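You operate a simulated robot arm through the tools that you are given. There is no shell and no other tool. Be economical: measure what you need, move in short steps, check, and stop when the job is done.

The job below is to be done with a simulated robot arm. You get a single attempt, and the scene is never put back.

TASK
Put things in order on the top of the side table. At the end: the rolled green napkin stands on top of the yellow can (marked "PEARS"); one of the glasses from the top of the side table is on the black baking tray on the top of the side table; the white egg cup from the top of the side table stands where the rolled green napkin stood; the brown cardboard tube stands where the white egg cup stood; whatever was shut is shut again. Leave all else as you found it, and nothing knocked over.

The check looks at the end state, three seconds after you hand in, the way a careful person would. Anything else that was tipped, shoved, dropped, spilled or broken makes it a failure.

THE ROBOT
A 6-joint arm with a two-finger parallel gripper, fixed in place. Base frame: the origin is at the foot of the arm, x ahead of it, y to its left, z up; the work surface is at about z = 780. Units: mm, degrees, N and s.
With the tool pointing down near the work surface it reaches from about 240 to 640 mm from the base axis. Its first joint turns from -66.0 to 66.0 degrees. Payload 2.7 kg.
The tool frame sits at the grasp point between the pads (the TCP): z along the fingers, y along the line on which they close. The tips reach 23 mm beyond it. Largest opening 94 mm; finger width 38, thickness 10; the body of the gripper, 54 by 96 mm, starts 39 mm behind the TCP.
Orientation is that of the tool frame in the base frame, as [roll, pitch, yaw] about the fixed x, y, z axes, in that order (R = Rz(yaw) Ry(pitch) Rx(roll)). With the fingers straight down and closing along the base's y, the tool's x points along the base's -x, its y along +y and its z along -z.

THE INTERFACE
- The arm moves only by the tool drive_tool. Its argument "rows" is a list of rows, each an object of numbers (a shift or turn left out is 0, a gripper value left out holds the last): "x", "y", "z": the shift along the tool's x, y, z in m; "ax", "ay", "az": the turn, a rotation vector about the tool's x, y, z in degrees. In form: [{"x": .., "y": .., "z": .., "ax": .., "ay": .., "az": ..}, ...]. A call has 1 to 20 rows; each row is the pose to reach, as a shift and turn from the pose commanded when the call began, along the tool's axes at that moment. "jaw" is the closure, from 0 (fully open) to 1 (shut), set as the call begins (left out, the last holds). Each row takes 0.2 s and may step no farther than 50 mm and 8.6 degrees from the row before; otherwise, or with a gripper value out of range, the whole call is refused. A pose out of reach is approached as far as the arm can. The call stops where the force on the tool passes 40 N (or 10 N more than at its start, if that is more) or the arm is blocked; 0.2 s more then pass. The fingers move at their own pace (about 45 mm/s each) and stop on an object; they squeeze with about 31 N. The grip force told is the motor's: it shows also when the fingers shut on nothing. Time passes only in rows, and 0.2 s behind the last, so rows that repeat a pose let the fingers close. It gives the time, the measured TCP pose, the force on the tool (base axes), the opening and the grip force at its end, in the units of the frame above (readings bear some noise), and new pictures: "pictures" is both (left out), scene, wrist or none.
- Cameras (640 x 400 px; columns grow to the right, rows downward): "scene" is fixed at [70.6, -417.6, 1400.6]; the picture's right is [0.86, -0.52, 0.00], its down [-0.30, -0.49, -0.82] and it looks along [0.42, 0.70, -0.58] (base axes); focal length 258 px, centre (320, 200). "wrist" rides on the gripper at [-39, 0, -44] in the tool frame; the picture's right is [0.00, -1.00, 0.00], its down [0.97, 0.00, -0.24] and it looks along [0.24, 0.00, 0.97] (tool axes); focal length 218 px, centre (320, 200).
- point_at(camera, pixels): for up to 12 pixels [column, row] of the newest picture of that camera ("zoom" is the newest enlarged one), the place [x, y, z] in the base frame of the surface seen there, good to about 2 mm, but the place of the scene camera against the robot may be out by one fixed shift of up to 12 mm in any direction. The clock stands still meanwhile.
- zoom(camera, box): a new picture of the part [left, top, right, bottom] of that camera's present view, enlarged. The clock stands still meanwhile.
- sign_off(): hands the job in; it is judged then, once.

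Work in short steps. Measure before you move; look again where a grasp or a placing could have gone wrong, and mend it. You have 80 turns and 120 pictures in all, those below and enlarged ones among them. Open the gripper and draw the arm clear of the work before you hand the job in, unless the task says otherwise; then end with one line.

The tools are called after ">>>" as a command line: name --argument value ..., lists and objects as JSON in quotes. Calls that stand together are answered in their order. drive_tool: Moves the arm, as the interface text tells. Its arguments: {"type":"object","properties":{"rows":{"type":"array","items":{"type":"object","properties":{"x":{"type":"number"},"y":{"type":"number"},"z":{"type":"number"},"ax":{"type":"number"},"ay":{"type":"number"},"az":{"type":"number"}}}},"jaw":{"type":"number"},"pictures":{"type":"string","enum":["both","scene","wrist","none"]}},"required":["rows"]} The other tools are called the same way: point_at (camera, pixels) gives the place of the surface under pixels of a picture; zoom (camera, box) takes an enlarged picture of a part of a camera's view; sign_off () hands the job in.

At the start:

```text
time: 0.0
eef_pos: [411.2, 95.5, 1193.4]
orientation: [-180.0, 0.0, -180.0]
ft_force: [0.4, 0.1, -0.1]
gripper_width: 93.7
finger_force: 0.1
```

scene: 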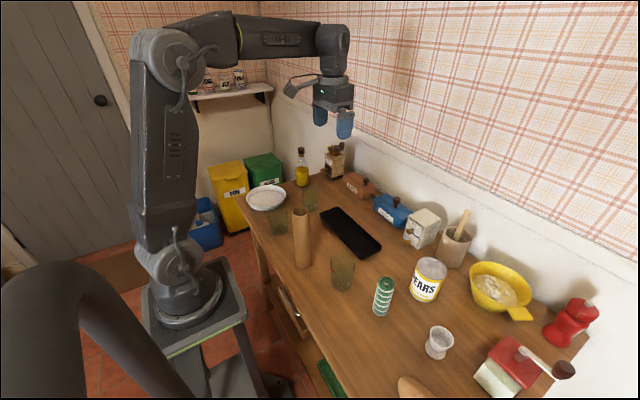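
wrist: 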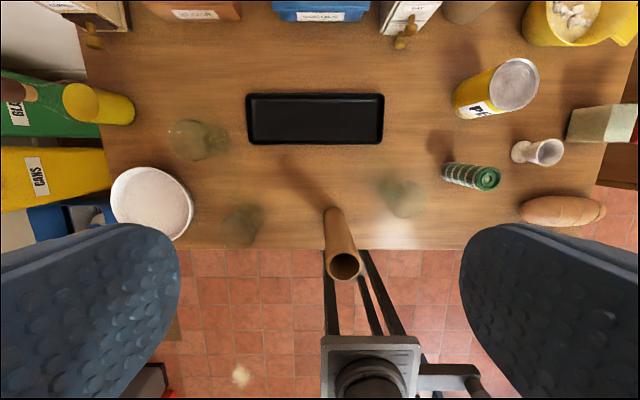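

The pictures show the tube at (302,238), napkin at (383,297), can at (427,280), egg cup at (438,342), glasses near (342,272), (278,220), (310,200). I enlarge the work area to measure.

>>> zoom --camera "scene" --box '[240, 160, 480, 370]'

>>> point_at --camera "wrist" --pixels '[[344, 265], [487, 178], [515, 84], [546, 153], [405, 195], [240, 225], [195, 138], [315, 118], [250, 98], [383, 98], [250, 140], [380, 140]]'

>>> point_at --camera "scene" --pixels '[[384, 282], [381, 313], [431, 267], [423, 298], [441, 334], [435, 355], [301, 212], [303, 266], [342, 260], [341, 288], [350, 232], [278, 231]]'

```text
1.90 times, centred on (360, 265) of scene
```

zoom: 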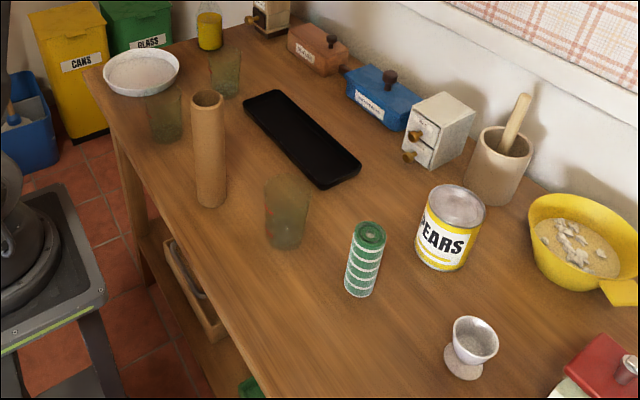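

```text
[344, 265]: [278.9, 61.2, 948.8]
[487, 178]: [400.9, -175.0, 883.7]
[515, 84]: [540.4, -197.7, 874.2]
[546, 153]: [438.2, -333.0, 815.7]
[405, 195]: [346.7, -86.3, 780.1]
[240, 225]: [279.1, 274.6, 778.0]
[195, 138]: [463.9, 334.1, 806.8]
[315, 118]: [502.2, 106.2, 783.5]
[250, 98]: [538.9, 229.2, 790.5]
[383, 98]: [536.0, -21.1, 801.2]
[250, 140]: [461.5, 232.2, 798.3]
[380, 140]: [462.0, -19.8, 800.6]
```

```text
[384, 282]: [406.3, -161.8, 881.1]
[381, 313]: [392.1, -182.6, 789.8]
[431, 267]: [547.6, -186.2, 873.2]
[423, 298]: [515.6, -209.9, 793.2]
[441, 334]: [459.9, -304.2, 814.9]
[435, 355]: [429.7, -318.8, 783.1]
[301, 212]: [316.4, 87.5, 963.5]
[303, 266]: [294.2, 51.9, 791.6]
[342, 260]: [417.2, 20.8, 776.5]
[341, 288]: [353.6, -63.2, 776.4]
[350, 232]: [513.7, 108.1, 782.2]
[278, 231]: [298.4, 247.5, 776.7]
```

Tops: napkin about (401,-175,884), can (540,-198,874), egg cup around (440,-320). I move above the napkin for a closer wrist look.

>>> drive_tool --rows '[{"x": 0.001, "y": -0.039, "z": 0.016}, {"x": 0.003, "y": -0.078, "z": 0.032}, {"x": 0.004, "y": -0.117, "z": 0.048}, {"x": 0.006, "y": -0.156, "z": 0.064}, {"x": 0.007, "y": -0.195, "z": 0.08}, {"x": 0.009, "y": -0.234, "z": 0.096}, {"x": 0.01, "y": -0.2705, "z": 0.113}, {"x": 0.01, "y": -0.2705, "z": 0.113}]' --jaw 0.3

```text
time: 1.8
eef_pos: [402.5, -175.2, 1081.2]
orientation: [-179.9, 0.0, -180.0]
ft_force: [0.1, 0.7, 1.0]
gripper_width: 65.6
finger_force: 0.0
```

scene: 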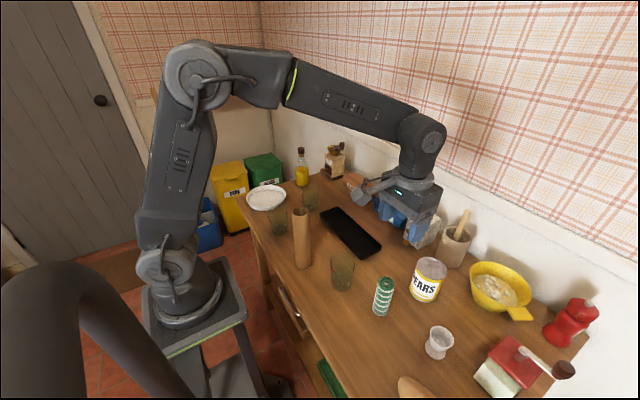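
wrist: 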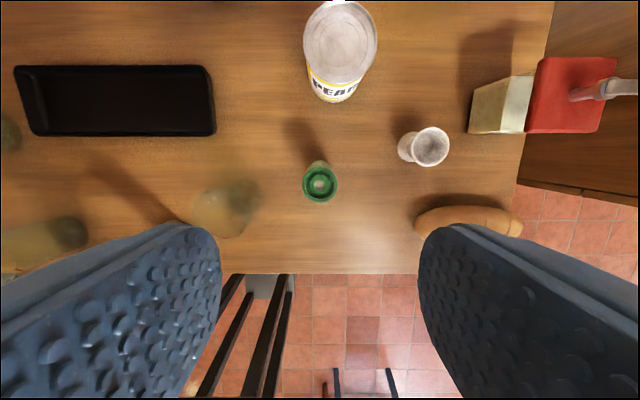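

The napkin's top is at (320,184), the can lid at (341,43), the egg cup's rim at (431,147). I measure their rims and heights from this view.

>>> zoom --camera "wrist" --box '[170, 0, 490, 240]'

>>> point_at --camera "wrist" --pixels '[[305, 184], [335, 184], [320, 168], [320, 198], [308, 43], [374, 43], [341, 12], [341, 76], [416, 147], [447, 147], [431, 132], [431, 162]]'

```text
1.67 times, centred on (330, 120) of wrist
```

zoom: 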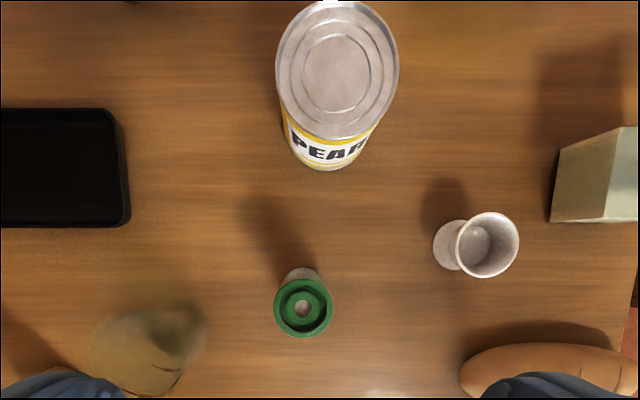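

```text
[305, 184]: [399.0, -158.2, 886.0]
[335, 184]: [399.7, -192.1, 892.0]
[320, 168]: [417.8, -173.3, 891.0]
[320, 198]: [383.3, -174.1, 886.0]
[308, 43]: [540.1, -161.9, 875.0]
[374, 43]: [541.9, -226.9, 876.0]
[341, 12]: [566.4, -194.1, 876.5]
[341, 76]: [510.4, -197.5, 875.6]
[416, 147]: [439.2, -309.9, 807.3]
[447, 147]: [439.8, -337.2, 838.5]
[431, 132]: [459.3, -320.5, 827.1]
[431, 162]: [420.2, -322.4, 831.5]
```

Napkin axis about (400,-174.5), top 888; can lid centre (541,-196), z 875.5; egg cup rim centre about (441,-316), z 838. I descend over the napkin to TCP z 856.

>>> drive_tool --rows '[{"x": 0.001, "y": 0.0005, "z": 0.045}, {"x": 0.001, "y": 0.0005, "z": 0.09}, {"x": 0.001, "y": 0.0005, "z": 0.13}, {"x": 0.001, "y": 0.0005, "z": 0.165}, {"x": 0.001, "y": 0.0005, "z": 0.19}, {"x": 0.001, "y": 0.0005, "z": 0.21}, {"x": 0.001, "y": 0.0005, "z": 0.224}, {"x": 0.001, "y": 0.0005, "z": 0.224}]'

```text
time: 3.6
eef_pos: [402.1, -175.7, 857.6]
orientation: [-180.0, -0.1, 180.0]
ft_force: [0.4, 0.0, 0.3]
gripper_width: 65.6
finger_force: 0.2
```

scene: 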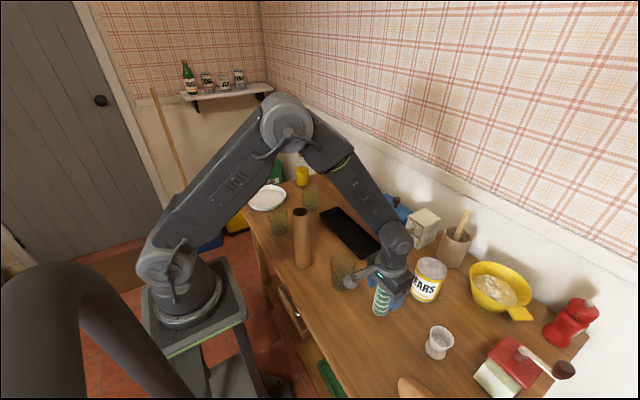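
wrist: 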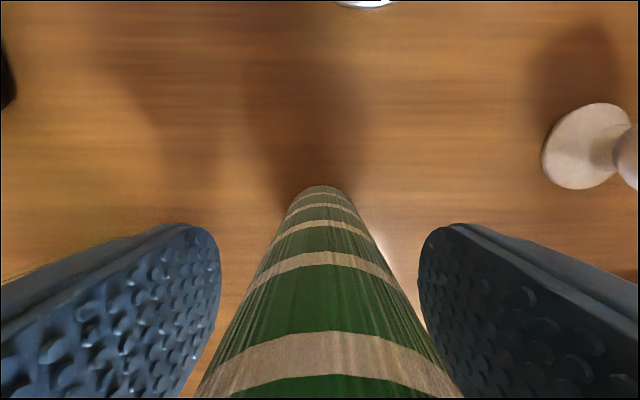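

The napkin stands centred between the pads (columns 200–460). I close and then look at the grip.

>>> drive_tool --rows '[{"x": 0}, {"x": 0}, {"x": 0}, {"x": 0}, {"x": 0}]' --jaw 1 --pictures "none"

```text
time: 4.8
eef_pos: [402.9, -174.2, 857.3]
orientation: [180.0, -0.1, -180.0]
ft_force: [0.5, 0.6, 1.5]
gripper_width: 38.3
finger_force: 31.0
```

Gripped at 38 mm. I lift 130 mm, then move over the can lid (shift +141 in x, -21.5 in y).

>>> drive_tool --rows '[{"z": -0.02}, {"z": -0.05}, {"z": -0.09}, {"z": -0.13}, {"x": -0.035, "y": -0.005, "z": -0.13}, {"x": -0.07, "y": -0.011, "z": -0.13}, {"x": -0.105, "y": -0.016, "z": -0.13}, {"x": -0.13, "y": -0.0195, "z": -0.13}, {"x": -0.141, "y": -0.0215, "z": -0.13}, {"x": -0.141, "y": -0.0215, "z": -0.13}, {"x": -0.141, "y": -0.0215, "z": -0.13}]'

```text
time: 7.2
eef_pos: [542.5, -195.6, 986.2]
orientation: [180.0, 0.1, 180.0]
ft_force: [-0.4, 0.2, -0.6]
gripper_width: 38.1
finger_force: 31.2
```

scene: 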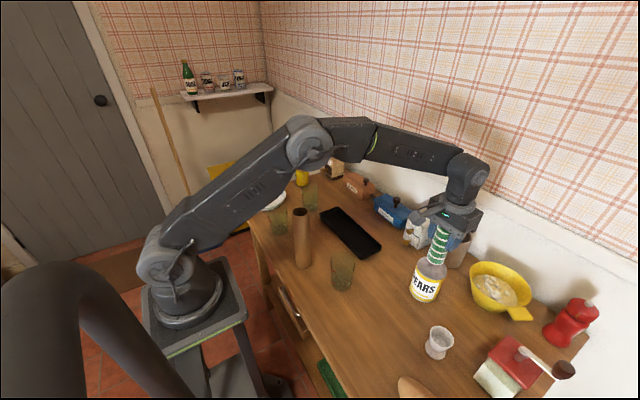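
wrist: 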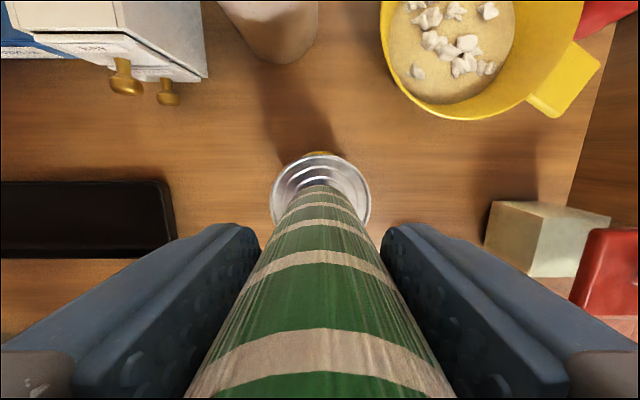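

The can lid (columns 270–371) is centred under the napkin. I lower by 33 mm and check.

>>> drive_tool --rows '[{"z": 0.015}, {"z": 0.025}, {"z": 0.03}, {"z": 0.032}, {"z": 0.033}, {"z": 0.033}]'

>>> zoom --camera "scene" --box '[370, 200, 490, 310]'

```text
time: 8.6
eef_pos: [543.0, -196.4, 956.1]
orientation: [-179.8, 0.3, 180.0]
ft_force: [-7.0, 0.2, 27.5]
gripper_width: 38.2
finger_force: 30.7
```

scene: 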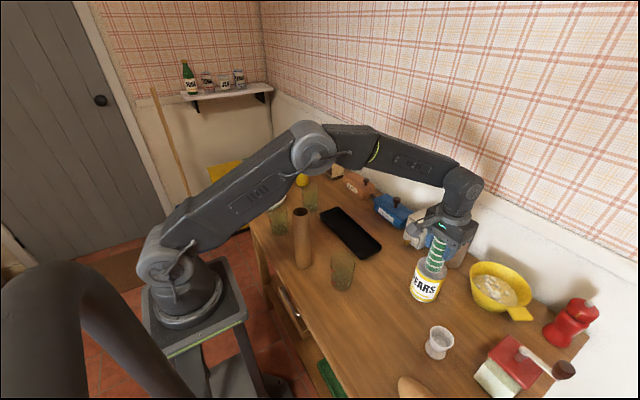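
wrist: 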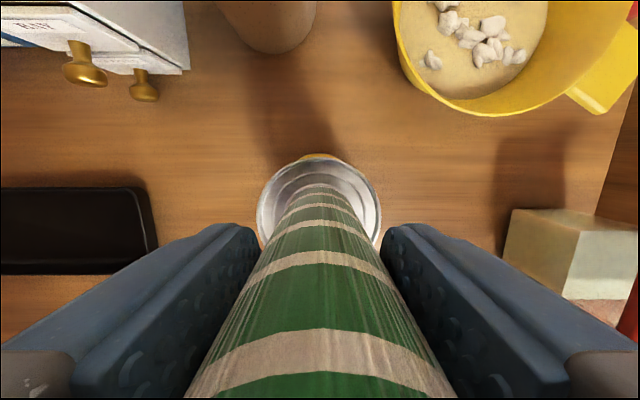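

```text
3.64 times, centred on (430, 255) of scene
```

zoom: 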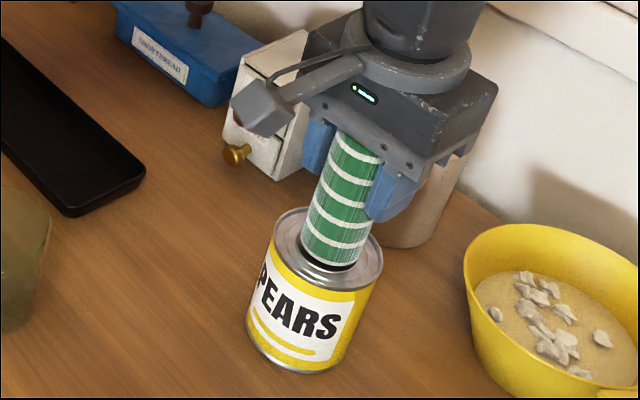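

Contact is firm at 27 N with the napkin base inside the lid rim. I ease up by 2.5 mm to unload it, reading the force before release.

>>> drive_tool --rows '[{"z": -0.0013}, {"z": -0.0025}, {"z": -0.0025}]' --pictures "none"

```text
time: 9.4
eef_pos: [543.2, -195.8, 956.9]
orientation: [-179.8, 0.2, 179.9]
ft_force: [6.3, -1.1, 15.4]
gripper_width: 38.0
finger_force: 30.8
```

Still 15 N downward; I ease up another 1.5 mm.

>>> drive_tool --rows '[{"z": -0.001}, {"z": -0.0015}, {"z": -0.0015}]' --pictures "none"

```text
time: 10.2
eef_pos: [541.4, -195.3, 957.6]
orientation: [-180.0, -0.1, -180.0]
ft_force: [1.5, 0.5, 8.9]
gripper_width: 38.3
finger_force: 30.9
```

8.9 N left; 1 mm more and a partial open.

>>> drive_tool --rows '[{"z": -0.001}, {"z": -0.001}]' --pictures "none"

>>> drive_tool --rows '[{"z": 0}, {"z": 0}, {"z": 0}]' --jaw 0.3

```text
time: 10.8
eef_pos: [540.8, -195.2, 957.7]
orientation: [179.9, -0.2, -179.9]
ft_force: [0.6, 0.1, -1.3]
gripper_width: 38.2
finger_force: 31.2
```

```text
time: 11.6
eef_pos: [541.5, -195.4, 958.2]
orientation: [180.0, -0.1, -179.9]
ft_force: [0.8, 0.1, -0.7]
gripper_width: 65.7
finger_force: 0.1
```

scene: 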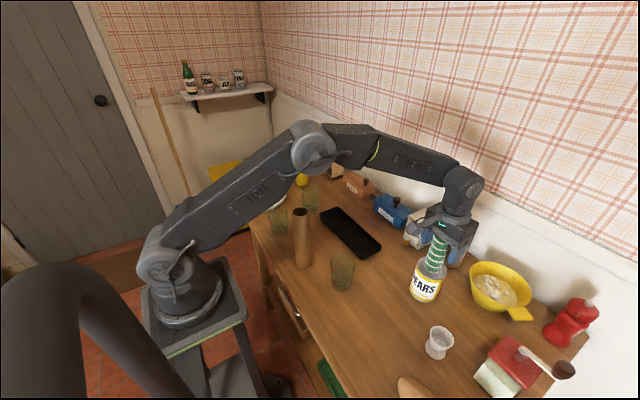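
wrist: 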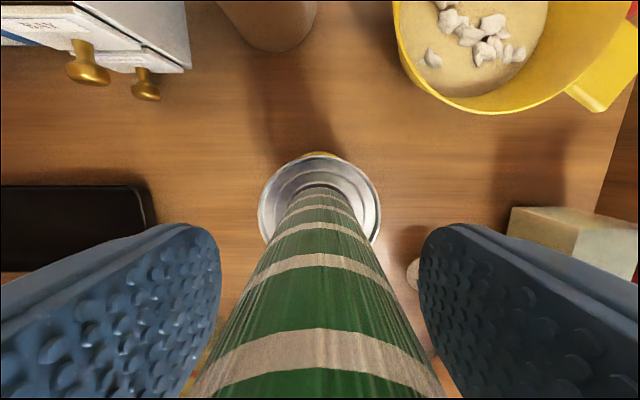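

The napkin stands free on the can. I rise clear and go over the egg cup.

>>> drive_tool --rows '[{"z": -0.03}, {"z": -0.07}, {"z": -0.1}, {"x": 0.03, "y": -0.036, "z": -0.1}, {"x": 0.06, "y": -0.072, "z": -0.1}, {"x": 0.085, "y": -0.103, "z": -0.08}, {"x": 0.1, "y": -0.12, "z": -0.04}, {"x": 0.1, "y": -0.12, "z": 0}, {"x": 0.1, "y": -0.12, "z": 0}]'

>>> zoom --camera "scene" --box '[330, 200, 490, 350]'

```text
time: 13.6
eef_pos: [442.7, -315.1, 958.7]
orientation: [-179.9, -0.1, -180.0]
ft_force: [-0.3, 0.1, 0.4]
gripper_width: 65.7
finger_force: 0.1
```

scene: 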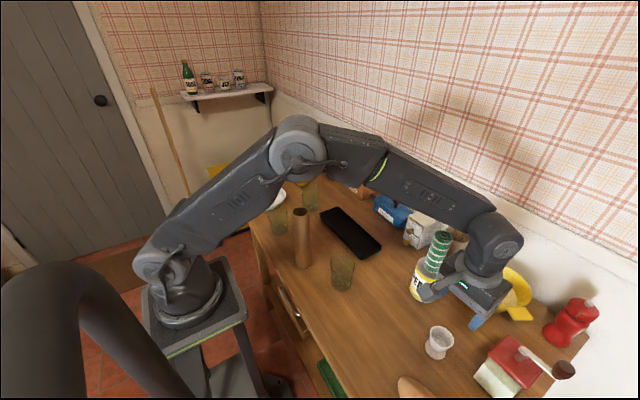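
wrist: 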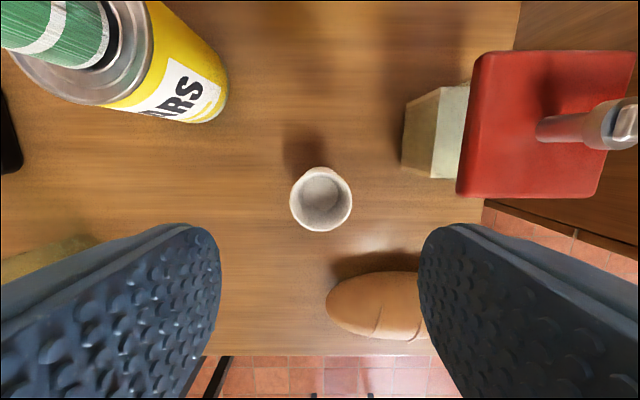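

```text
2.67 times, centred on (410, 275) of scene
```

zoom: 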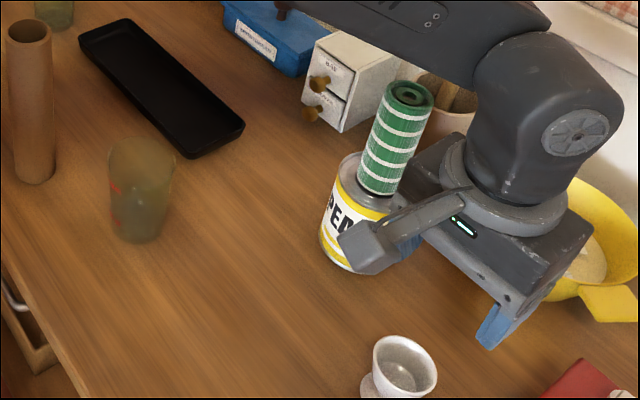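

The egg cup (rim at (321,199)) is under the gripper, with a bread loaf at (385,305). I measure both for finger clearance.

>>> point_at --camera "wrist" --pixels '[[291, 199], [351, 199], [321, 169], [321, 229], [321, 200], [345, 276], [380, 272], [410, 275], [405, 165], [437, 178], [330, 300], [385, 285]]'

```text
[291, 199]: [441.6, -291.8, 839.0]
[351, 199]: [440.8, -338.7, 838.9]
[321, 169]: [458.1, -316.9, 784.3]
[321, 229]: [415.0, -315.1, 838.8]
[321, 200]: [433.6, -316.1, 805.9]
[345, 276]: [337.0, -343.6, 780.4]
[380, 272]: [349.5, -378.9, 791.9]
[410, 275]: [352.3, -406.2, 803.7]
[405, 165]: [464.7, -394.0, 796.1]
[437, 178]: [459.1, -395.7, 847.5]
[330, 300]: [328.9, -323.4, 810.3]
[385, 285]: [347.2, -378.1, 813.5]
```

Cup rim: centre (440,-315.5), diameter 48, z 839; loaf (x<355) and box (y<-394) are clear of the fingers. I descend to TCP z 829 and close.

>>> drive_tool --rows '[{"x": 0.0015, "z": 0.04}, {"x": 0.0015, "z": 0.08}, {"x": 0.0015, "z": 0.11}, {"x": 0.0015, "z": 0.125}, {"x": 0.0015, "z": 0.1295}, {"x": 0.0015, "z": 0.1295}]' --pictures "wrist"

>>> drive_tool --rows '[{"x": 0}, {"x": 0}, {"x": 0}, {"x": 0}]' --jaw 1 --pictures "wrist"

```text
time: 15.0
eef_pos: [440.9, -315.9, 828.9]
orientation: [-179.9, 0.0, 179.9]
ft_force: [-0.8, 0.0, 0.0]
gripper_width: 65.8
finger_force: 0.0
```

wrist: 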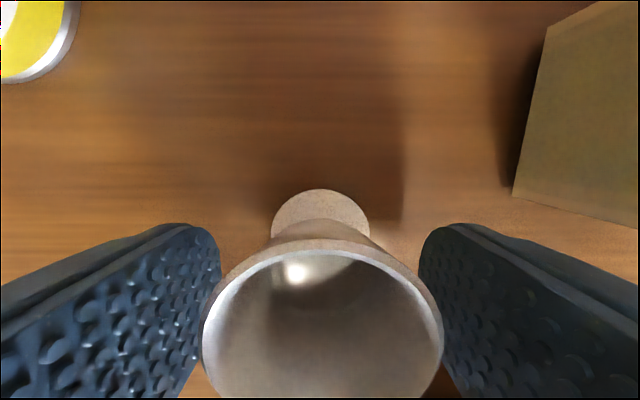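

```text
time: 16.0
eef_pos: [441.1, -315.8, 829.5]
orientation: [-179.9, 0.1, -179.9]
ft_force: [0.3, 0.3, -0.2]
gripper_width: 48.7
finger_force: 31.0
```

wrist: 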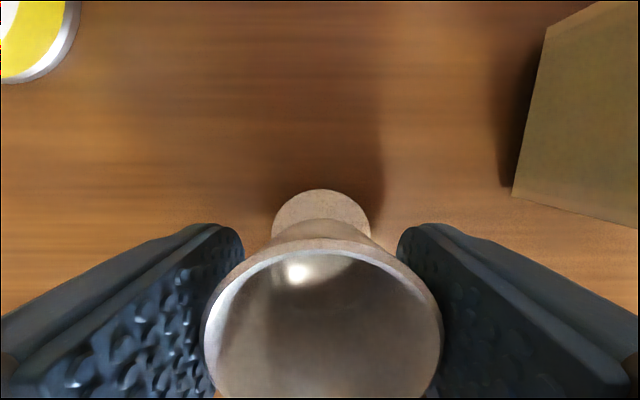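

Gripped at 48.7 mm. I lift 60 mm and carry it to the napkin's old place (shift -40 in x, +141 in y), stopping 20 mm high to look.

>>> drive_tool --rows '[{"z": -0.02}, {"z": -0.05}, {"z": -0.07}, {"x": 0.011, "y": 0.04, "z": -0.07}, {"x": 0.022, "y": 0.08, "z": -0.07}, {"x": 0.032, "y": 0.115, "z": -0.07}, {"x": 0.038, "y": 0.135, "z": -0.06}, {"x": 0.04, "y": 0.141, "z": -0.04}, {"x": 0.04, "y": 0.141, "z": -0.02}, {"x": 0.04, "y": 0.141, "z": -0.02}]'

```text
time: 18.2
eef_pos: [401.5, -174.5, 849.1]
orientation: [180.0, 0.0, 180.0]
ft_force: [0.4, 0.4, -0.6]
gripper_width: 48.8
finger_force: 31.0
```

scene: 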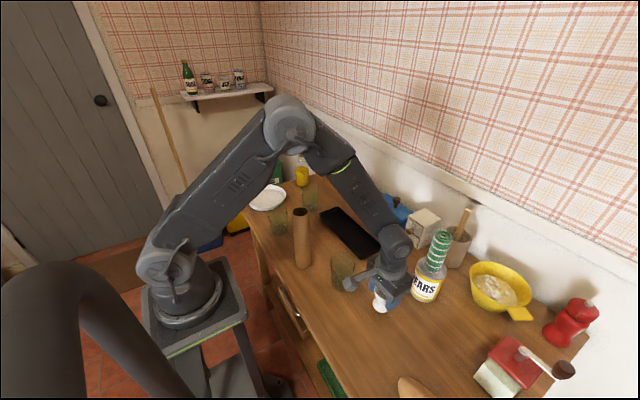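
wrist: 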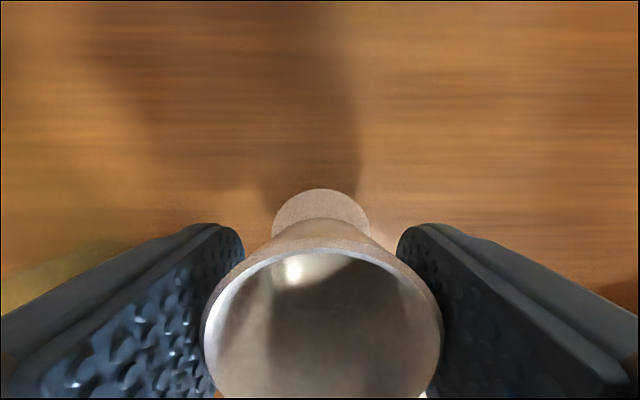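

The cup hangs upright over the spot; a glass shows at the left edge (60,270), clear. I lower 19.5 mm and read the force.

>>> drive_tool --rows '[{"z": 0.01}, {"z": 0.016}, {"z": 0.019}, {"z": 0.0195}, {"z": 0.0195}]' --pictures "none"

```text
time: 19.4
eef_pos: [401.0, -175.0, 829.8]
orientation: [180.0, -0.1, -180.0]
ft_force: [-0.3, -0.7, -1.9]
gripper_width: 48.7
finger_force: 30.2
```

No clear contact yet; I lower another 0.7 mm and open narrowly.

>>> drive_tool --rows '[{"z": 0.0007}, {"z": 0.0007}]' --pictures "none"

>>> drive_tool --rows '[{"z": 0}, {"z": 0}, {"z": 0}]' --jaw 0.32 --pictures "wrist"

```text
time: 20.0
eef_pos: [400.6, -174.8, 830.1]
orientation: [179.9, 0.0, -179.9]
ft_force: [-1.0, 0.6, 3.2]
gripper_width: 48.7
finger_force: 30.8
```

```text
time: 20.8
eef_pos: [402.0, -174.5, 829.7]
orientation: [-179.9, 0.0, -180.0]
ft_force: [-0.2, -0.2, 0.6]
gripper_width: 64.0
finger_force: 0.1
```

wrist: 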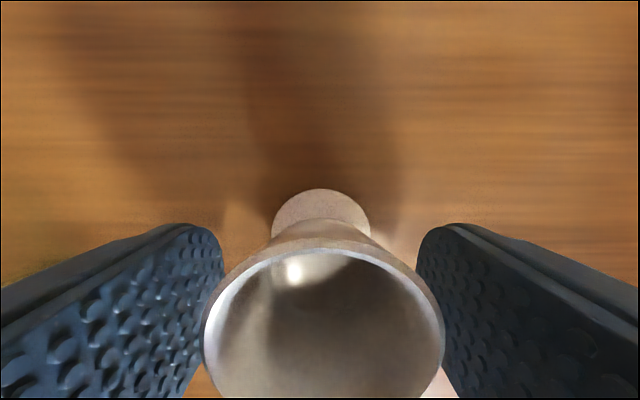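

The cup stands with both pads free. I rise and move above the tube for a look.

>>> drive_tool --rows '[{"z": -0.03}, {"z": -0.07}, {"z": -0.115}, {"z": -0.16}, {"z": -0.205}, {"z": -0.25}, {"x": 0.015, "y": 0.04, "z": -0.25}, {"x": 0.03, "y": 0.08, "z": -0.25}, {"x": 0.045, "y": 0.12, "z": -0.25}, {"x": 0.06, "y": 0.16, "z": -0.25}, {"x": 0.075, "y": 0.2, "z": -0.25}, {"x": 0.085, "y": 0.225, "z": -0.25}, {"x": 0.095, "y": 0.235, "z": -0.25}, {"x": 0.095, "y": 0.235, "z": -0.25}]'

```text
time: 23.8
eef_pos: [306.0, 61.9, 1079.5]
orientation: [-180.0, -0.1, 180.0]
ft_force: [0.0, 0.1, -0.3]
gripper_width: 63.8
finger_force: 0.1
```

scene: 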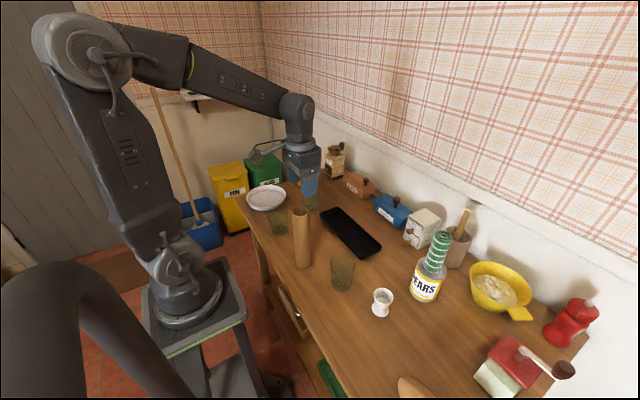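
wrist: 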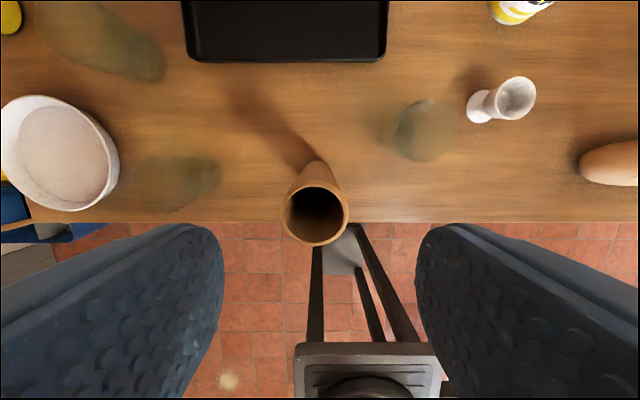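

The tube's mouth is at about (315,214) with the nearest glass near (425,130). I zoom and measure the rim.

>>> zoom --camera "wrist" --box '[240, 80, 480, 260]'

>>> point_at --camera "wrist" --pixels '[[282, 210], [347, 210], [315, 187], [315, 244], [284, 220], [346, 220]]'

```text
2.22 times, centred on (360, 170) of wrist
```

zoom: 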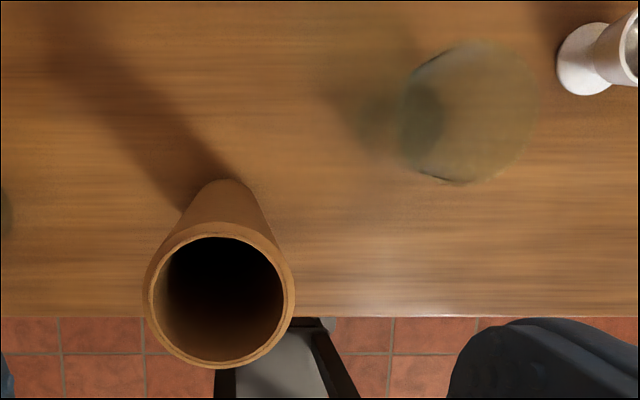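

```text
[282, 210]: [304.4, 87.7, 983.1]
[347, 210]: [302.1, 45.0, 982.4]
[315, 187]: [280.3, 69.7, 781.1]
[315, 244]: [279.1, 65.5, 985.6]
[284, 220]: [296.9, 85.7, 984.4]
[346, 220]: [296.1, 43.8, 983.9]
```

Tube: centre (301,65), diameter about 46, top z 984.5. I descend to TCP z 952 with the 64 mm opening.

>>> drive_tool --rows '[{"x": 0.005, "y": 0.004, "z": 0.03}, {"x": 0.005, "y": 0.004, "z": 0.06}, {"x": 0.005, "y": 0.004, "z": 0.09}, {"x": 0.005, "y": 0.004, "z": 0.115}, {"x": 0.005, "y": 0.004, "z": 0.1275}, {"x": 0.005, "y": 0.004, "z": 0.1275}]'

```text
time: 25.2
eef_pos: [301.2, 65.4, 952.7]
orientation: [-180.0, 0.0, -180.0]
ft_force: [0.1, -0.3, 0.5]
gripper_width: 64.1
finger_force: 0.1
```

scene: 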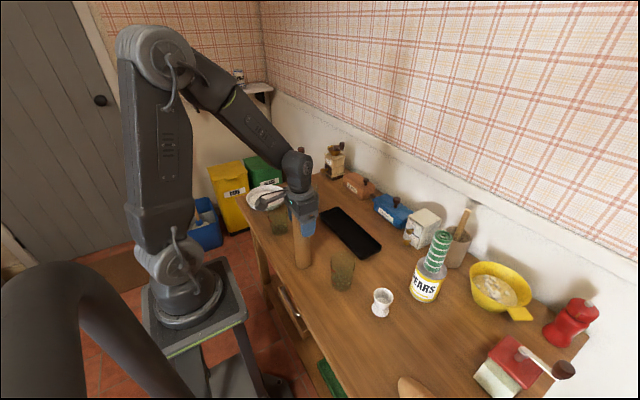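
wrist: 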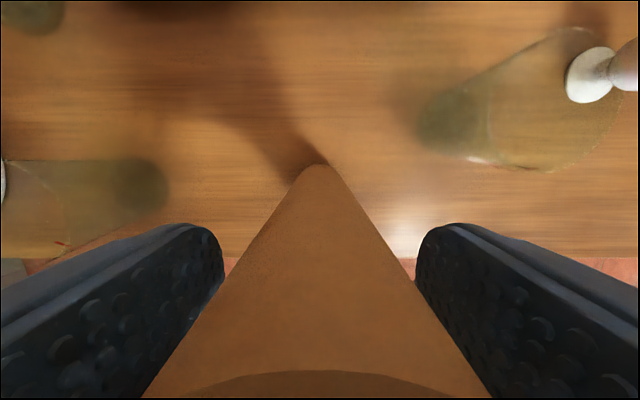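

Centred (base apex at (318,165)). I close, then lift 125 mm.

>>> drive_tool --rows '[{"x": 0}, {"x": 0}, {"x": 0}, {"x": 0}]' --jaw 1 --pictures "none"

>>> drive_tool --rows '[{"z": -0.01}, {"z": -0.03}, {"z": -0.06}, {"z": -0.095}, {"z": -0.125}, {"z": -0.125}]'

```text
time: 26.2
eef_pos: [300.9, 65.0, 951.7]
orientation: [-180.0, 0.0, 180.0]
ft_force: [0.2, 0.3, 0.4]
gripper_width: 46.5
finger_force: 30.9
```

```text
time: 27.6
eef_pos: [300.6, 63.6, 1078.4]
orientation: [179.9, 0.0, 180.0]
ft_force: [-0.4, 0.6, 0.0]
gripper_width: 46.3
finger_force: 31.2
```

scene: 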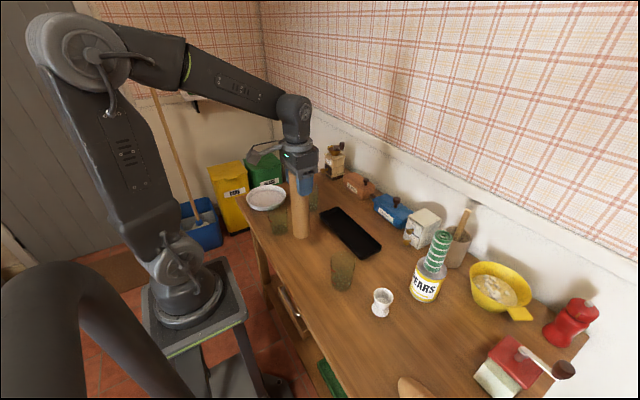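
wrist: 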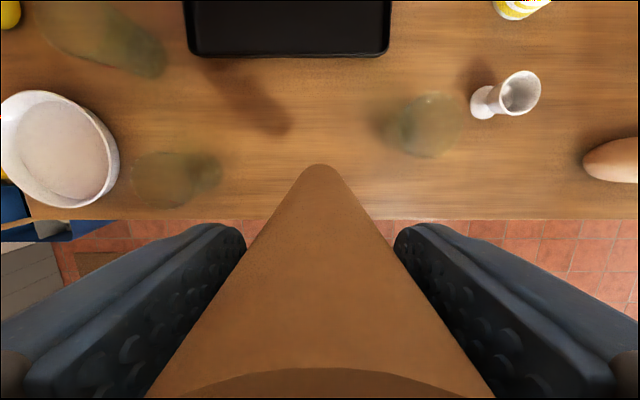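

Tube held straight, bottom at about 905. I carry it above the egg cup's old place (441... target (440,-315.7)), keeping that height.

>>> drive_tool --rows '[{"x": -0.008, "y": -0.02}, {"x": -0.02, "y": -0.055}, {"x": -0.035, "y": -0.095}, {"x": -0.05, "y": -0.135}, {"x": -0.064, "y": -0.175}, {"x": -0.078, "y": -0.215}, {"x": -0.093, "y": -0.255}, {"x": -0.108, "y": -0.295}, {"x": -0.122, "y": -0.335}, {"x": -0.134, "y": -0.365}, {"x": -0.139, "y": -0.3805}, {"x": -0.139, "y": -0.3805}, {"x": -0.139, "y": -0.3805}]'

```text
time: 30.4
eef_pos: [440.6, -315.4, 1076.4]
orientation: [180.0, 0.0, -180.0]
ft_force: [-0.2, 0.5, 0.5]
gripper_width: 46.6
finger_force: 31.2
```

scene: 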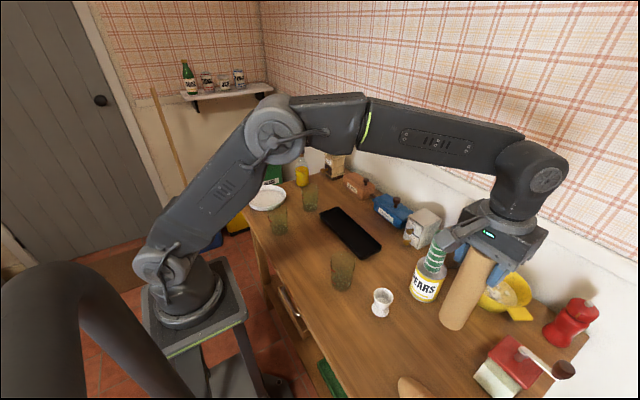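
wrist: 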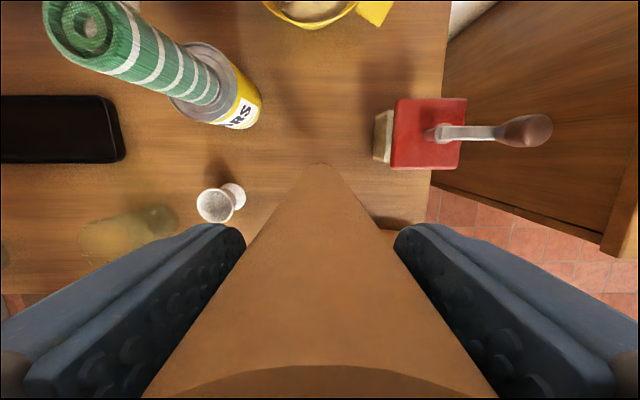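

Position reads (440.6,-315.4). I lower 123 mm, slowly at the end.

>>> drive_tool --rows '[{"z": 0.03}, {"z": 0.06}, {"z": 0.085}, {"z": 0.105}, {"z": 0.115}, {"z": 0.12}, {"z": 0.123}, {"z": 0.1243}, {"z": 0.1243}]'

```text
time: 32.4
eef_pos: [441.0, -316.5, 951.4]
orientation: [179.9, 0.0, 180.0]
ft_force: [-0.4, 0.0, -0.3]
gripper_width: 46.4
finger_force: 31.6
```

scene: 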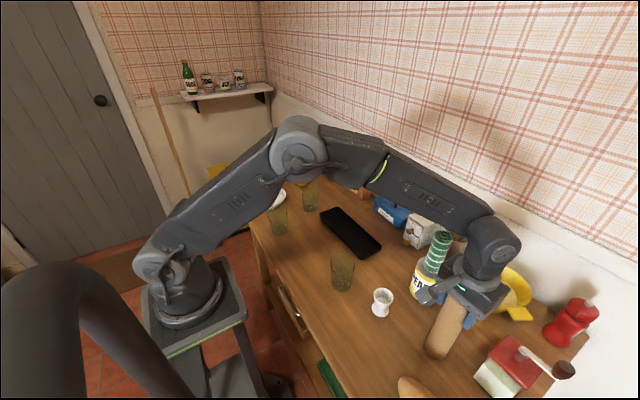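
wrist: 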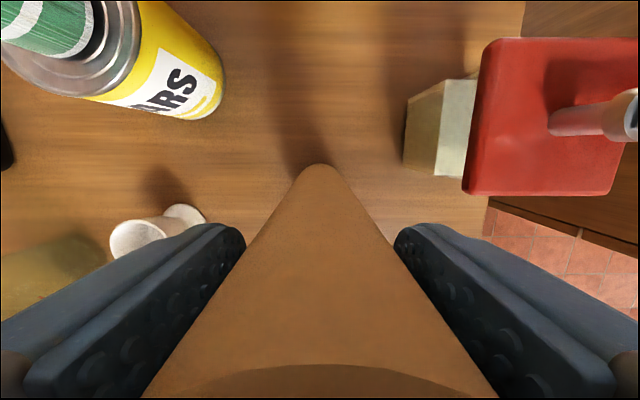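

No contact force yet; I step down 1 mm and read.

>>> drive_tool --rows '[{"z": 0.0005}, {"z": 0.001}, {"z": 0.001}]' --pictures "none"

```text
time: 33.2
eef_pos: [440.3, -317.0, 952.2]
orientation: [-179.9, 0.0, -179.9]
ft_force: [0.2, 0.9, -0.2]
gripper_width: 46.4
finger_force: 31.2
```

>>> drive_tool --rows '[{"z": 0.0005}, {"z": 0.001}, {"z": 0.001}]' --pictures "none"

```text
time: 34.0
eef_pos: [440.9, -316.0, 950.6]
orientation: [180.0, 0.0, 180.0]
ft_force: [-0.2, 0.5, 8.6]
gripper_width: 46.7
finger_force: 30.7
```

Contact now at 8.6 N, so the tube stands on the table. I open to about 64 mm and look.

>>> drive_tool --rows '[{"z": -0.0005}, {"z": -0.0005}, {"z": -0.0005}, {"z": -0.0005}]' --jaw 0.32 --pictures "wrist"

```text
time: 35.0
eef_pos: [440.0, -316.6, 951.7]
orientation: [-180.0, 0.0, -180.0]
ft_force: [0.4, 0.2, -0.6]
gripper_width: 64.2
finger_force: 0.1
```

wrist: 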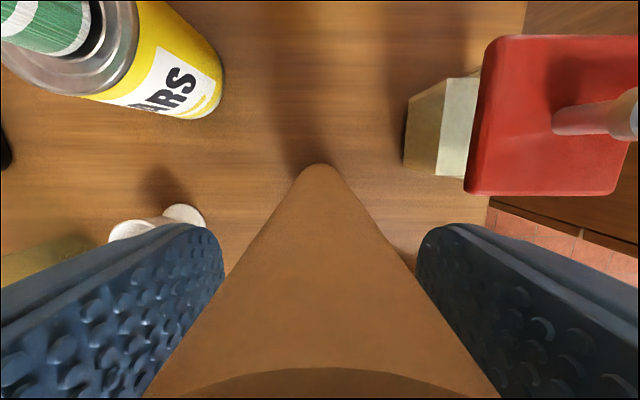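

Tube stands free. I rise and go over the nearest glass, around (355,-70).

>>> drive_tool --rows '[{"z": -0.03}, {"z": -0.07}, {"z": -0.11}, {"x": 0.013, "y": 0.037, "z": -0.12}, {"x": 0.027, "y": 0.077, "z": -0.12}, {"x": 0.04, "y": 0.117, "z": -0.12}, {"x": 0.054, "y": 0.157, "z": -0.12}, {"x": 0.068, "y": 0.197, "z": -0.11}, {"x": 0.08, "y": 0.232, "z": -0.09}, {"x": 0.085, "y": 0.246, "z": -0.07}, {"x": 0.085, "y": 0.246, "z": -0.07}]' --jaw 0

>>> zoom --camera "scene" --box '[290, 190, 450, 300]'

>>> zoom --camera "wrist" --box '[200, 100, 440, 260]'

```text
time: 37.4
eef_pos: [353.8, -69.8, 1020.4]
orientation: [180.0, 0.1, -179.9]
ft_force: [0.4, -0.4, -1.3]
gripper_width: 94.1
finger_force: 0.1
```

scene: 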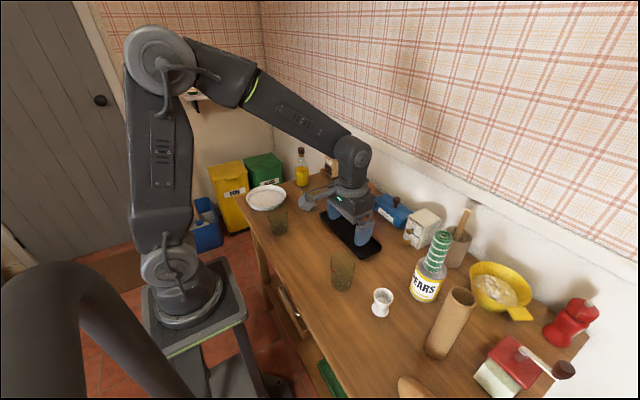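
wrist: 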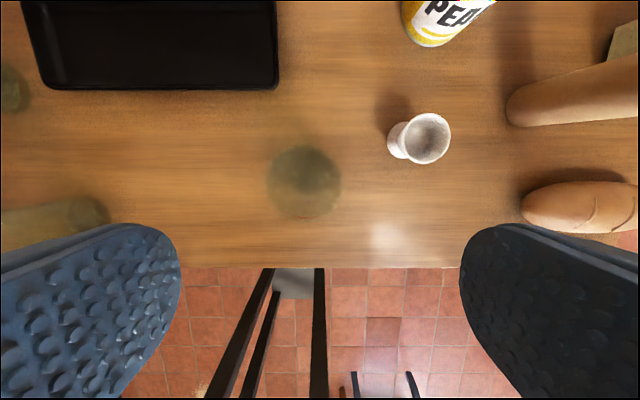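

```text
3.64 times, centred on (370, 245) of scene
```

zoom: 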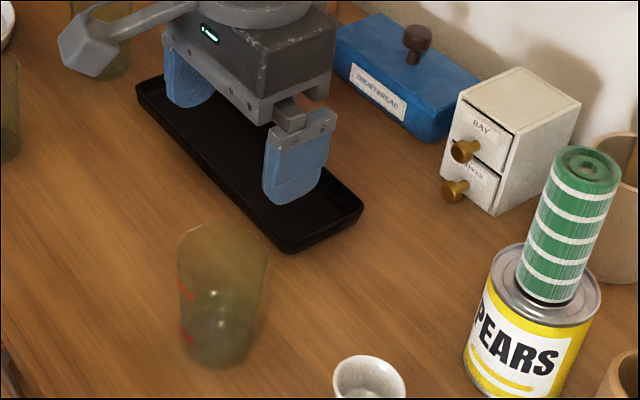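

```text
2.50 times, centred on (320, 180) of wrist
```

zoom: 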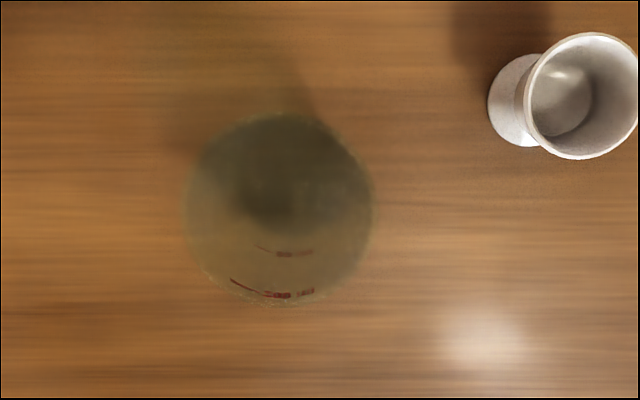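

The glass (rim about (303,183), width 76 px) looks empty and upright, tapering down. I try surface points on its rim and also on the tray's edges for a target.

>>> point_at --camera "wrist" --pixels '[[266, 182], [341, 183], [303, 221], [303, 200], [310, 214], [303, 175], [275, 3], [275, 85], [45, 85], [160, 86], [160, 40], [280, 145]]'

>>> drive_tool --rows '[{"x": -0.004, "y": 0.007, "z": 0.03}, {"x": -0.007, "y": 0.014, "z": 0.06}, {"x": -0.007, "y": 0.014, "z": 0.06}]' --pictures "both"

>>> zoom --camera "wrist" --box '[200, 100, 440, 300]'

```text
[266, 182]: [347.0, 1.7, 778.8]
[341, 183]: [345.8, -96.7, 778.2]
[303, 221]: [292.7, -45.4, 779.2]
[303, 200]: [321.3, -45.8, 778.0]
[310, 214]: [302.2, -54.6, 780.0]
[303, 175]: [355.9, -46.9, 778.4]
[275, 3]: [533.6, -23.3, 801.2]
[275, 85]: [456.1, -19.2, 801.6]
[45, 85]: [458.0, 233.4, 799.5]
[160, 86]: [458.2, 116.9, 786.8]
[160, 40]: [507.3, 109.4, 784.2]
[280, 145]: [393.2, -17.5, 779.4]
```

```text
time: 38.2
eef_pos: [362.3, -56.2, 961.2]
orientation: [-179.9, 0.0, -180.0]
ft_force: [0.0, 0.3, 0.6]
gripper_width: 94.0
finger_force: 0.0
```

scene: 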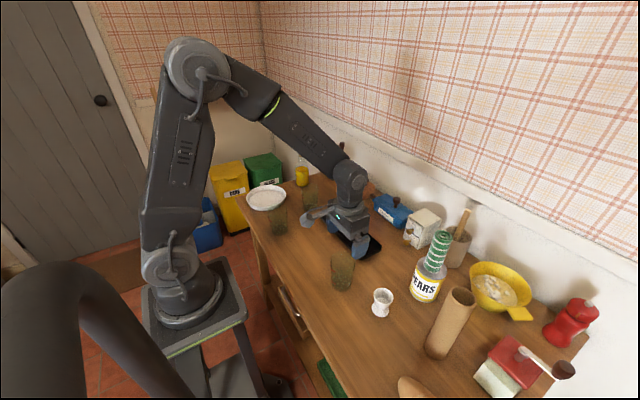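
wrist: 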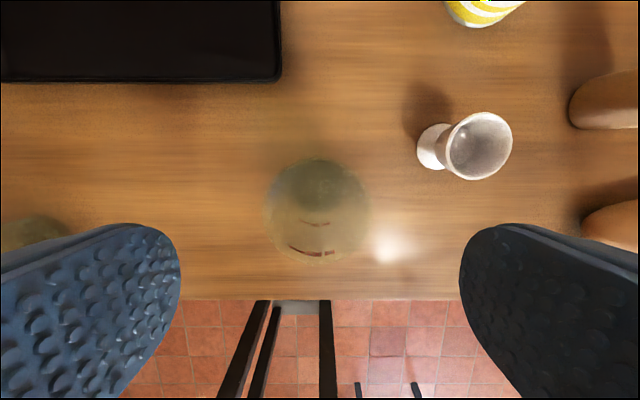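

```text
2.00 times, centred on (320, 200) of wrist
```

zoom: 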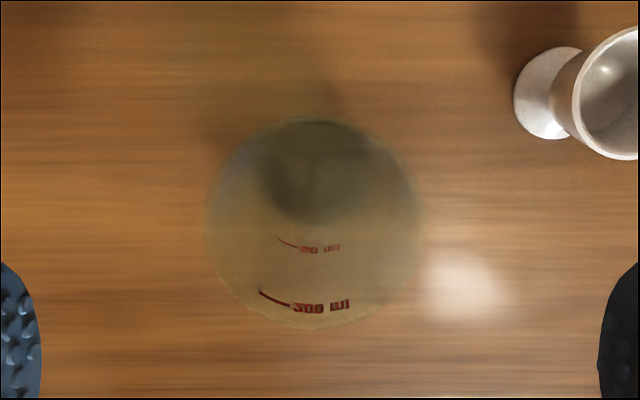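

Two views give the rim centre (361,-54.5), diameter ≈ 67, top z ≈ 874. Tray inside spans x 460–534, y -18…230, floor z ≈ 784. I descend with the gripper fully open to TCP z 862 first.

>>> drive_tool --rows '[{"y": 0.001, "z": 0.025}, {"y": 0.001, "z": 0.045}, {"y": 0.001, "z": 0.06}, {"y": 0.001, "z": 0.075}, {"y": 0.001, "z": 0.088}, {"y": 0.001, "z": 0.098}, {"y": 0.001, "z": 0.098}]'

>>> zoom --camera "scene" --box '[290, 210, 410, 310]'

```text
time: 39.8
eef_pos: [362.1, -55.4, 862.3]
orientation: [180.0, 0.0, 180.0]
ft_force: [-0.4, -0.1, -0.5]
gripper_width: 94.0
finger_force: 0.1
```

scene: 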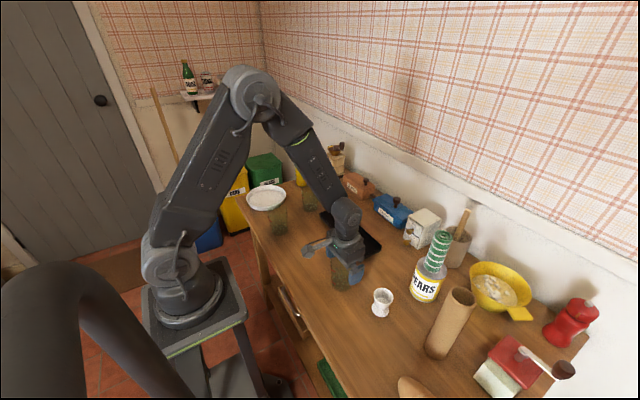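
wrist: 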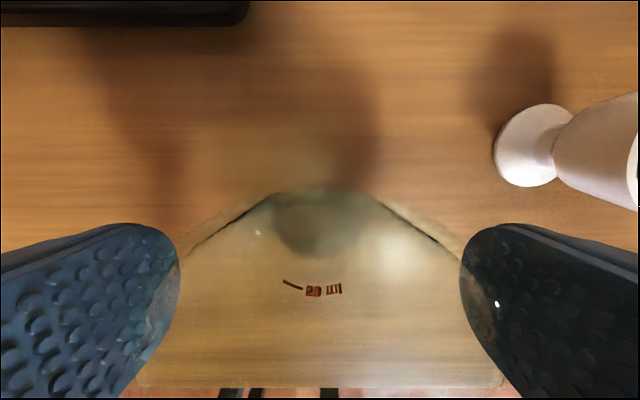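

```text
4.00 times, centred on (350, 260) of scene
```

zoom: 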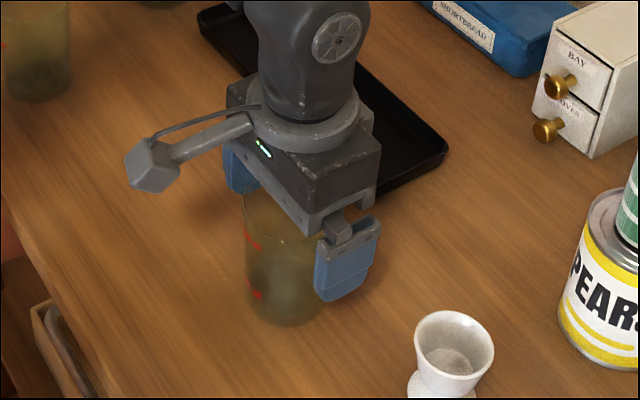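

The glass is centred between the pads (base at column 320). I lower 3 mm and close.

>>> drive_tool --rows '[{"z": 0.003}]' --pictures "none"

>>> drive_tool --rows '[{"x": 0}, {"x": 0}, {"x": 0}, {"x": 0}]' --jaw 1 --pictures "wrist"

```text
time: 40.2
eef_pos: [362.3, -54.9, 860.5]
orientation: [180.0, 0.0, -180.0]
ft_force: [0.1, 0.4, 0.6]
gripper_width: 94.1
finger_force: 0.1
```

```text
time: 41.2
eef_pos: [361.8, -54.8, 860.1]
orientation: [-180.0, 0.0, 180.0]
ft_force: [0.0, -0.1, 0.4]
gripper_width: 69.9
finger_force: 30.8
```

wrist: 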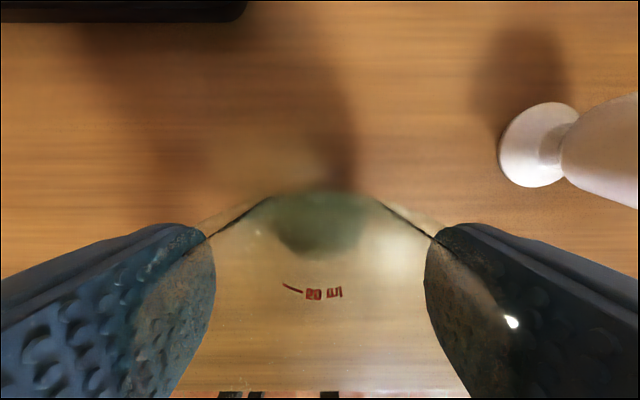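

Gripped at 69.9 mm. I lift 60 mm and check it hangs straight.

>>> drive_tool --rows '[{"z": -0.01}, {"z": -0.025}, {"z": -0.045}, {"z": -0.06}, {"z": -0.06}]'

>>> zoom --camera "scene" --box '[290, 190, 410, 300]'

```text
time: 42.4
eef_pos: [361.7, -54.2, 919.9]
orientation: [179.9, 0.0, 180.0]
ft_force: [0.6, 1.0, -0.8]
gripper_width: 69.6
finger_force: 31.0
```

scene: 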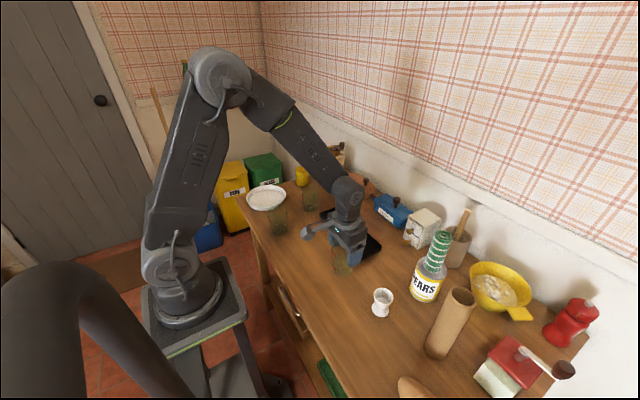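
wrist: 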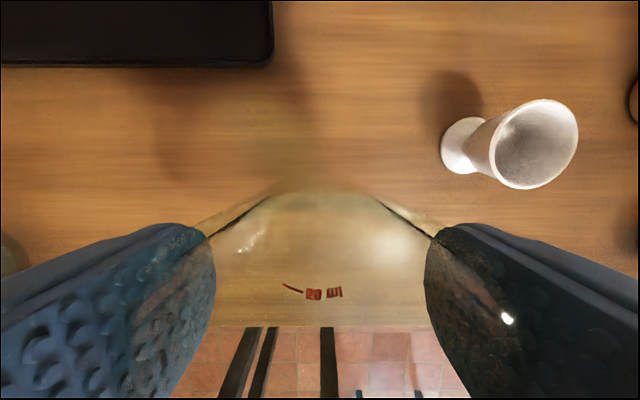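

```text
3.64 times, centred on (350, 245) of scene
```

zoom: 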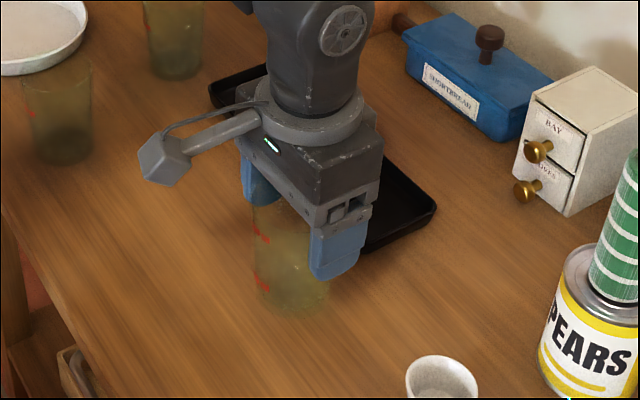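

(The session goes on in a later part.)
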